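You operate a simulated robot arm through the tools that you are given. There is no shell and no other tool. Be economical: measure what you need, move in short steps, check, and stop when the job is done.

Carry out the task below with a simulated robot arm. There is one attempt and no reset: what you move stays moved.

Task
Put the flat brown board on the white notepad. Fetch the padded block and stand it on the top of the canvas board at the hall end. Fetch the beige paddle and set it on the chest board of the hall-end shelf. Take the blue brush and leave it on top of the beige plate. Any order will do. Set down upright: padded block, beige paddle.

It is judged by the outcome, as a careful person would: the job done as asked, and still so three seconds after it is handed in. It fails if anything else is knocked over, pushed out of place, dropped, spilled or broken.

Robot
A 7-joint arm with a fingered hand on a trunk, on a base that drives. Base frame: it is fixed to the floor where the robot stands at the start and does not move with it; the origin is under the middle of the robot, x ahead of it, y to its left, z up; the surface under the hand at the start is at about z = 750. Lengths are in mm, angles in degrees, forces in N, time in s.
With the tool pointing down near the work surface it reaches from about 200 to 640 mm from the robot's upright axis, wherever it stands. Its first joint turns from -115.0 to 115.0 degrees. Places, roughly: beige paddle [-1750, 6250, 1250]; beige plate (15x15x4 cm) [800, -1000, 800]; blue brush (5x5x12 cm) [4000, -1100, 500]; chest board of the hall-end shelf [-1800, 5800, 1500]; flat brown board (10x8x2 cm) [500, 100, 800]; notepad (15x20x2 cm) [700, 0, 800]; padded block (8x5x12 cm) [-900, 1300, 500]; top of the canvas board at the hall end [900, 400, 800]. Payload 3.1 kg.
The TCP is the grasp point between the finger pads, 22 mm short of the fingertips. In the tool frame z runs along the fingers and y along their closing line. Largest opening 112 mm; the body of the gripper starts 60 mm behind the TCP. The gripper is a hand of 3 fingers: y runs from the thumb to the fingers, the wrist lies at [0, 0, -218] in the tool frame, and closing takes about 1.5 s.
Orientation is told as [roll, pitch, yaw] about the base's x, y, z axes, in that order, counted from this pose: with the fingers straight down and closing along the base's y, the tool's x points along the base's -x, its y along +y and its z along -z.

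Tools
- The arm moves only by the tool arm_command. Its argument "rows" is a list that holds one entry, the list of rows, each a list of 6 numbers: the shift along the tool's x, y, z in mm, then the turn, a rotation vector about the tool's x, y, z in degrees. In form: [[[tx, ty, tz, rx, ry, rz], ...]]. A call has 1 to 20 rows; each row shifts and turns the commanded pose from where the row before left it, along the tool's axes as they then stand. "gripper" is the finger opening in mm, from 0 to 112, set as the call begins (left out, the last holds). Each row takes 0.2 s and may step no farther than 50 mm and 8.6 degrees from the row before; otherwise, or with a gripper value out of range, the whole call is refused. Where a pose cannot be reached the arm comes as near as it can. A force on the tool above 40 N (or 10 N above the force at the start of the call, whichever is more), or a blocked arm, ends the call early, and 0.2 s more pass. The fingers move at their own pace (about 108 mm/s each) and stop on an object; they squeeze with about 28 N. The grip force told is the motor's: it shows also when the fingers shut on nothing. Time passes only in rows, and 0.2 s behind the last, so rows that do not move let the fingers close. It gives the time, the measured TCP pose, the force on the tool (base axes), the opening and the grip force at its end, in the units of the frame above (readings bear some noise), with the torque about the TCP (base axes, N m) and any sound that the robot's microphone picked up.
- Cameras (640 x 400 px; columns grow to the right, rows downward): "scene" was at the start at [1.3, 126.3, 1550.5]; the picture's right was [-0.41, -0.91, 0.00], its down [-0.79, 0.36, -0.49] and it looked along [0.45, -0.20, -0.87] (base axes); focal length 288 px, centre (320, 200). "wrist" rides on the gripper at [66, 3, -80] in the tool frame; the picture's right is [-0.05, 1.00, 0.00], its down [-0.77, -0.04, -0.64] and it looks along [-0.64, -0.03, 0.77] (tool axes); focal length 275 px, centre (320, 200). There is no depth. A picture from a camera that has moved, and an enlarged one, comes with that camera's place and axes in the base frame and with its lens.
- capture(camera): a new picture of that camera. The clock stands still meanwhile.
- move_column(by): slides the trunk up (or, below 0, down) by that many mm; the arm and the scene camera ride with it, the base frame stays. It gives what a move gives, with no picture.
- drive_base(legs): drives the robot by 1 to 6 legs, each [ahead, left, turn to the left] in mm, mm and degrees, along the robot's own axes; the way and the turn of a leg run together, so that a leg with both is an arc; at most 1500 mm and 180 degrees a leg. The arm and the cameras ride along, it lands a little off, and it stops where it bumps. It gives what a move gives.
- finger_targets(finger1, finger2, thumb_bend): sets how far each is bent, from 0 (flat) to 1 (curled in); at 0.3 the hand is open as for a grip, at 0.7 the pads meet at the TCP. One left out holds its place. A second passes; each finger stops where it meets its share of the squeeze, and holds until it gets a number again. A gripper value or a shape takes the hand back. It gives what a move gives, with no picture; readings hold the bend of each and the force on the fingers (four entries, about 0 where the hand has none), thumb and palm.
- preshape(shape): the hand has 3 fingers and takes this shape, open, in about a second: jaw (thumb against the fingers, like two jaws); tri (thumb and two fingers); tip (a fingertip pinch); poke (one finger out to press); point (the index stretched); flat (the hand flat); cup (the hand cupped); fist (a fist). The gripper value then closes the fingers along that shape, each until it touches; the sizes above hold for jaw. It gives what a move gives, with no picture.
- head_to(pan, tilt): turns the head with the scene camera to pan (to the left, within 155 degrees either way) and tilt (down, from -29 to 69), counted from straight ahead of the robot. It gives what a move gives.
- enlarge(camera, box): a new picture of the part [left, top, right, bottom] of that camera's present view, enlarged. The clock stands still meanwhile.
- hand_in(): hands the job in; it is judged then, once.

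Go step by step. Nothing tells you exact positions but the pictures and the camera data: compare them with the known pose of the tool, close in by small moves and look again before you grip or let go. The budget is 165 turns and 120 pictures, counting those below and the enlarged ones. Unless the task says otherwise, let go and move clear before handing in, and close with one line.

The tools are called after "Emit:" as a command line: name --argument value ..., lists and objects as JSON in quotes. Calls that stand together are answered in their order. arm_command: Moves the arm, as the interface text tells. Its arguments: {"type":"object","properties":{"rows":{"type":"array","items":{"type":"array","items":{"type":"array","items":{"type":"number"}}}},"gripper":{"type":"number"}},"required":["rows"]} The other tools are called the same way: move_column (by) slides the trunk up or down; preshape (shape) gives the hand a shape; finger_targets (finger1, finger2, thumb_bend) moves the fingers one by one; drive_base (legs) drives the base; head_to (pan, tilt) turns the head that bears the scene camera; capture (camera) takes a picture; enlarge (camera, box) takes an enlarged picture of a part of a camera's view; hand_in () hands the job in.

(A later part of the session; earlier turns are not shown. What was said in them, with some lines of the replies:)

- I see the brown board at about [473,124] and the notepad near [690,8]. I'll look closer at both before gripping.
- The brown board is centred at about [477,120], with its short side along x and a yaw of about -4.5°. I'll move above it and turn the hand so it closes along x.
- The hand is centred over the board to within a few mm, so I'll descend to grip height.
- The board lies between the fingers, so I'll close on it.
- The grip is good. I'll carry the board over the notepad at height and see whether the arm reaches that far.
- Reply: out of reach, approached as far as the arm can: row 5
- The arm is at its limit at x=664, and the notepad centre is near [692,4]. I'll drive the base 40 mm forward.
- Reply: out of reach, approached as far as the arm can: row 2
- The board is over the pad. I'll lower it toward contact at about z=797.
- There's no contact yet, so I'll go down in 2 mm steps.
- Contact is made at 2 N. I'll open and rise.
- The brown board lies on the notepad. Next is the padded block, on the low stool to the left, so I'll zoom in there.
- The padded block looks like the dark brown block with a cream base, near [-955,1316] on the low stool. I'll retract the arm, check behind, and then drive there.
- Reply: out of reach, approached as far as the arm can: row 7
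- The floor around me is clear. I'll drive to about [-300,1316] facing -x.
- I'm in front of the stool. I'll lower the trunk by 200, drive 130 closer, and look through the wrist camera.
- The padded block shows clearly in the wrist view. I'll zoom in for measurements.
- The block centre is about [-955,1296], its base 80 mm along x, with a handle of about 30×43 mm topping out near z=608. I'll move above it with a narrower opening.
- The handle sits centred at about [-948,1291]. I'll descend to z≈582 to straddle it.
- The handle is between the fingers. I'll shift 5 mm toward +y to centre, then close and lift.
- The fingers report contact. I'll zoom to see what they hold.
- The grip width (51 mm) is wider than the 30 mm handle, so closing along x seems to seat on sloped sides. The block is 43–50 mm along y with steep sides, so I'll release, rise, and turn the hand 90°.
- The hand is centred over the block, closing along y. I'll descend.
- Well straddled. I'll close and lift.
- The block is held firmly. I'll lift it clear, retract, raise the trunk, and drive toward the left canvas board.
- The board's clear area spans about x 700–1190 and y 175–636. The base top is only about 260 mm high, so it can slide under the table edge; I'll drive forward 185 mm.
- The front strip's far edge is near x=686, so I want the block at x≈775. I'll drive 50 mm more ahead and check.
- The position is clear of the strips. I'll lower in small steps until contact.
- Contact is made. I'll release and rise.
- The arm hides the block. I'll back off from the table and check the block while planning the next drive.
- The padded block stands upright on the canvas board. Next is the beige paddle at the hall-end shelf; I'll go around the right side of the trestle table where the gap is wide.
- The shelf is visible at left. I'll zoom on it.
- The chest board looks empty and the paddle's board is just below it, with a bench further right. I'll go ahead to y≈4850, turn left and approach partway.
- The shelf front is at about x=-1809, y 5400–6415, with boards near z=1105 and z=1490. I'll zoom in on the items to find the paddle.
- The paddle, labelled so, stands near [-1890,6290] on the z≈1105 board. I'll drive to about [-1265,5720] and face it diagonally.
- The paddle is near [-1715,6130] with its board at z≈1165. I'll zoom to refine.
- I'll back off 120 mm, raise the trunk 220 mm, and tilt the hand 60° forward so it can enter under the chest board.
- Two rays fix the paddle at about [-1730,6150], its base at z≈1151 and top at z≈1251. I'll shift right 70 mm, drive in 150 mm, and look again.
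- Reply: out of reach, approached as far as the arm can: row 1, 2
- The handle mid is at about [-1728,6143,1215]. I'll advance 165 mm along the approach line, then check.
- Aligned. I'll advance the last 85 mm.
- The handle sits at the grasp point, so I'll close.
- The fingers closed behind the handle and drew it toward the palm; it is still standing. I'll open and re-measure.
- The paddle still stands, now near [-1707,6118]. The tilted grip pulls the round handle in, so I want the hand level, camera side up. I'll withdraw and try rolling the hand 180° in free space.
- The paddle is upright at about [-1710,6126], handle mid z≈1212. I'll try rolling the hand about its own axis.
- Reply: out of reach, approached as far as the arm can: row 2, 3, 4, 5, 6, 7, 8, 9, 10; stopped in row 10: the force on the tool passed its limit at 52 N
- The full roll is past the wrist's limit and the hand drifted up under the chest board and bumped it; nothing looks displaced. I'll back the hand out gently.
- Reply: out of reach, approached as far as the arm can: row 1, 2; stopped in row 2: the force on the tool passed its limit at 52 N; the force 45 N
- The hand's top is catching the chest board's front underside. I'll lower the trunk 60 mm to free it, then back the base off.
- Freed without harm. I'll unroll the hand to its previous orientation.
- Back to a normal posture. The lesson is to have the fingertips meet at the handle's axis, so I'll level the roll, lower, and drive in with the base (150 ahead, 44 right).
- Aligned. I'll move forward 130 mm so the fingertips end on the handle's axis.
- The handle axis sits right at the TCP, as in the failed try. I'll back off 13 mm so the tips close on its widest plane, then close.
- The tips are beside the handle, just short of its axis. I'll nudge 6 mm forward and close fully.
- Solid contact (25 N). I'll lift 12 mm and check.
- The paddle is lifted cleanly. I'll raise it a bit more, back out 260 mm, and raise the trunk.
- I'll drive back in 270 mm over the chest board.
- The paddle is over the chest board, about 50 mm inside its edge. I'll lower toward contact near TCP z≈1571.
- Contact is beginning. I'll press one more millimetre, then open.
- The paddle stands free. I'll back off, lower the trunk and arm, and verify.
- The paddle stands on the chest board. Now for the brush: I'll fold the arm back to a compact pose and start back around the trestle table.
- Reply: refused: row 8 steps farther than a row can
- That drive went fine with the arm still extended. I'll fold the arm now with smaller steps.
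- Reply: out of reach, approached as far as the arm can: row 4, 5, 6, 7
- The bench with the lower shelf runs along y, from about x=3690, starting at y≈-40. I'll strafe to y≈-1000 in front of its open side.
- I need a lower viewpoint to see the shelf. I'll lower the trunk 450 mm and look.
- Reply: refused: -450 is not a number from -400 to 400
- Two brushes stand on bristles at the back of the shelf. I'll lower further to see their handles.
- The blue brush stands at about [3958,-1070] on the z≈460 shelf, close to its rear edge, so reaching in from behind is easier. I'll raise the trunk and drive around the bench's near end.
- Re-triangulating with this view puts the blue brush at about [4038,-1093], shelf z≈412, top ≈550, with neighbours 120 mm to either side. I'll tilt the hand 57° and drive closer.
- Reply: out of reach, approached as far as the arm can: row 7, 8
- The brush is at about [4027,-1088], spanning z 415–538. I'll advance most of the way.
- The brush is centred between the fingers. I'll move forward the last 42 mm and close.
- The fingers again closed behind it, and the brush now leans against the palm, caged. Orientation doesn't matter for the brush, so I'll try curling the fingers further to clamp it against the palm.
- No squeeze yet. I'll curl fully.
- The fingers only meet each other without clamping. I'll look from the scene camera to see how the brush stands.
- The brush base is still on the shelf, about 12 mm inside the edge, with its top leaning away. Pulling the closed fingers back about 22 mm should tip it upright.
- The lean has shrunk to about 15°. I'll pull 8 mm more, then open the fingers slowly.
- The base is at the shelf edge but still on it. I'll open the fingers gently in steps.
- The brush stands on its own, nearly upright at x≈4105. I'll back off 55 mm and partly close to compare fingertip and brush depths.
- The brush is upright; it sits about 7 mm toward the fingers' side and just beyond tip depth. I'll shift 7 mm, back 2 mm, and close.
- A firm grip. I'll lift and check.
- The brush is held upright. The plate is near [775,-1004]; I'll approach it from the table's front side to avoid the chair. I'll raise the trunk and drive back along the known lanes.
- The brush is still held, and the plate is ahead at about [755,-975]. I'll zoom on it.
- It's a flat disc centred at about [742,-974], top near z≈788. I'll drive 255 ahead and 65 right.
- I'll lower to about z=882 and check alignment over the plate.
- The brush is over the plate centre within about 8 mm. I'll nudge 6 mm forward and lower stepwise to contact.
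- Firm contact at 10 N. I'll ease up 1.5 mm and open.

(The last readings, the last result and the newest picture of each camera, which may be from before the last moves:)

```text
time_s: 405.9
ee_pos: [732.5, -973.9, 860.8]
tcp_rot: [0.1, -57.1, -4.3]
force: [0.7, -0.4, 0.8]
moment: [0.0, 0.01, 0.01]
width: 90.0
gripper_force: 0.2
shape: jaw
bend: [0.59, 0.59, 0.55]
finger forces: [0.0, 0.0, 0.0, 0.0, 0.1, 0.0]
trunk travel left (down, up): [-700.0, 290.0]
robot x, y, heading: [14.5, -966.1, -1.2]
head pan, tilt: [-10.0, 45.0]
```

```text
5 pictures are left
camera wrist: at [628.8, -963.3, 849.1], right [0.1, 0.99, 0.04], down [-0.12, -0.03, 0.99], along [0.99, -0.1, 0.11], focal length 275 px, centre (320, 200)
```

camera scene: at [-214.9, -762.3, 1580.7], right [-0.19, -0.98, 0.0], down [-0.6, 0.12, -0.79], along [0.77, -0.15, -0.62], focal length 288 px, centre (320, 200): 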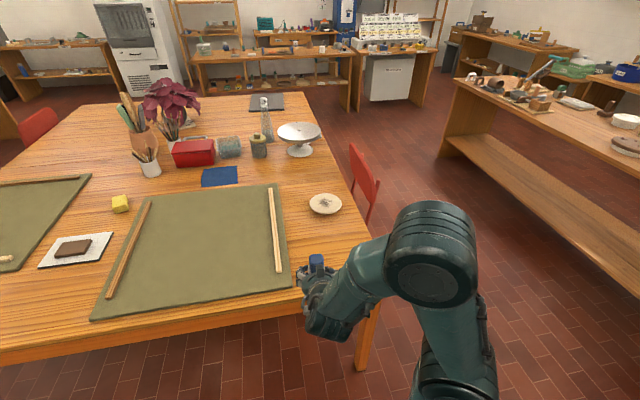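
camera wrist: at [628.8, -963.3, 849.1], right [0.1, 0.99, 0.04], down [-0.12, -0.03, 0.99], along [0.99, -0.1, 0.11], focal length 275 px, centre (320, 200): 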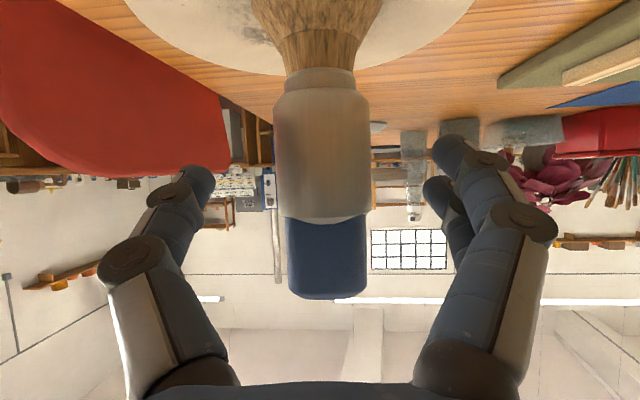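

The brush stands on the plate. I'll withdraw straight back and check.

Emit:
arm_command --rows '[[[16, 0, -25, 0, 0, 0], [22, 0, -33.5, 0, 0, 0], [22, 0, -33.5, 0, 0, 0], [0, 0, -40, 0, 0, 0], [0, 0, -40, 0, 0, 0], [0, 0, 0, 0, 0, 0]]]'

Emit:
drive_base --legs '[[-250, 0, 0]]'

Emit:
head_to --pan -5 --tilt 35

Emit:
capture --camera "scene"

```text
time_s: 407.3
ee_pos: [556.8, -960.5, 901.7]
tcp_rot: [0.2, -57.1, -4.3]
force: [0.1, -0.8, 0.2]
moment: [0.02, -0.02, -0.01]
width: 89.9
gripper_force: 0.1
shape: jaw
bend: [0.59, 0.59, 0.55]
finger forces: [0.0, 0.0, 0.1, 0.1, 0.1, 0.0]
trunk travel left (down, up): [-700.0, 290.0]
robot x, y, heading: [10.8, -969.5, -1.3]
head pan, tilt: [-10.0, 45.0]
```

```text
time_s: 409.2
ee_pos: [306.3, -955.4, 902.1]
tcp_rot: [0.3, -57.1, -4.3]
force: [0.0, 0.9, -0.8]
moment: [-0.04, 0.02, 0.0]
width: 89.9
gripper_force: 0.0
shape: jaw
bend: [0.59, 0.59, 0.55]
finger forces: [0.0, 0.0, 0.1, 0.0, 0.0, 0.0]
trunk travel left (down, up): [-700.0, 290.0]
robot x, y, heading: [-238.9, -964.9, -1.3]
head pan, tilt: [-10.0, 45.0]
```

```text
time_s: 409.9
ee_pos: [307.3, -956.2, 901.4]
tcp_rot: [0.2, -57.0, -4.3]
force: [-0.4, 0.5, 0.5]
moment: [0.02, 0.01, -0.06]
width: 90.0
gripper_force: 0.1
shape: jaw
bend: [0.59, 0.59, 0.55]
finger forces: [0.0, 0.0, 0.0, 0.0, 0.0, 0.0]
trunk travel left (down, up): [-700.0, 290.0]
robot x, y, heading: [-235.4, -965.5, -1.1]
head pan, tilt: [-5.0, 35.0]
```

```text
4 pictures are left
camera scene: at [-205.1, -819.9, 1585.3], right [-0.11, -0.99, 0.0], down [-0.57, 0.06, -0.82], along [0.81, -0.09, -0.57], focal length 288 px, centre (320, 200)
```

scene: 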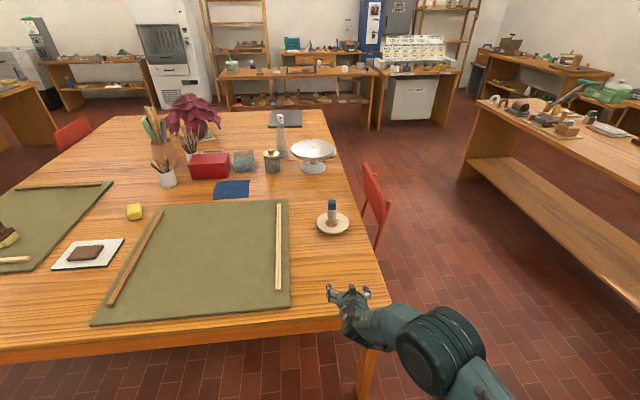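

All four items are in place: the brush stands on the plate, the brown board lies on the notepad, the padded block stands on the left canvas board, and the paddle stood on the chest board when I left it. The hand is empty and clear, so I'm handing in.

Emit:
hand_in

```text
The job is handed in.
```

I set all four items down as asked and handed the job in: the brown board on the notepad, the padded block upright on the hall-end canvas board, the beige paddle upright on the chest board, and the blue brush on the beige plate. On the way the hand bumped the underside of the chest board once, and the first grips on the paddle and the brush slipped; I saw nothing else displaced.
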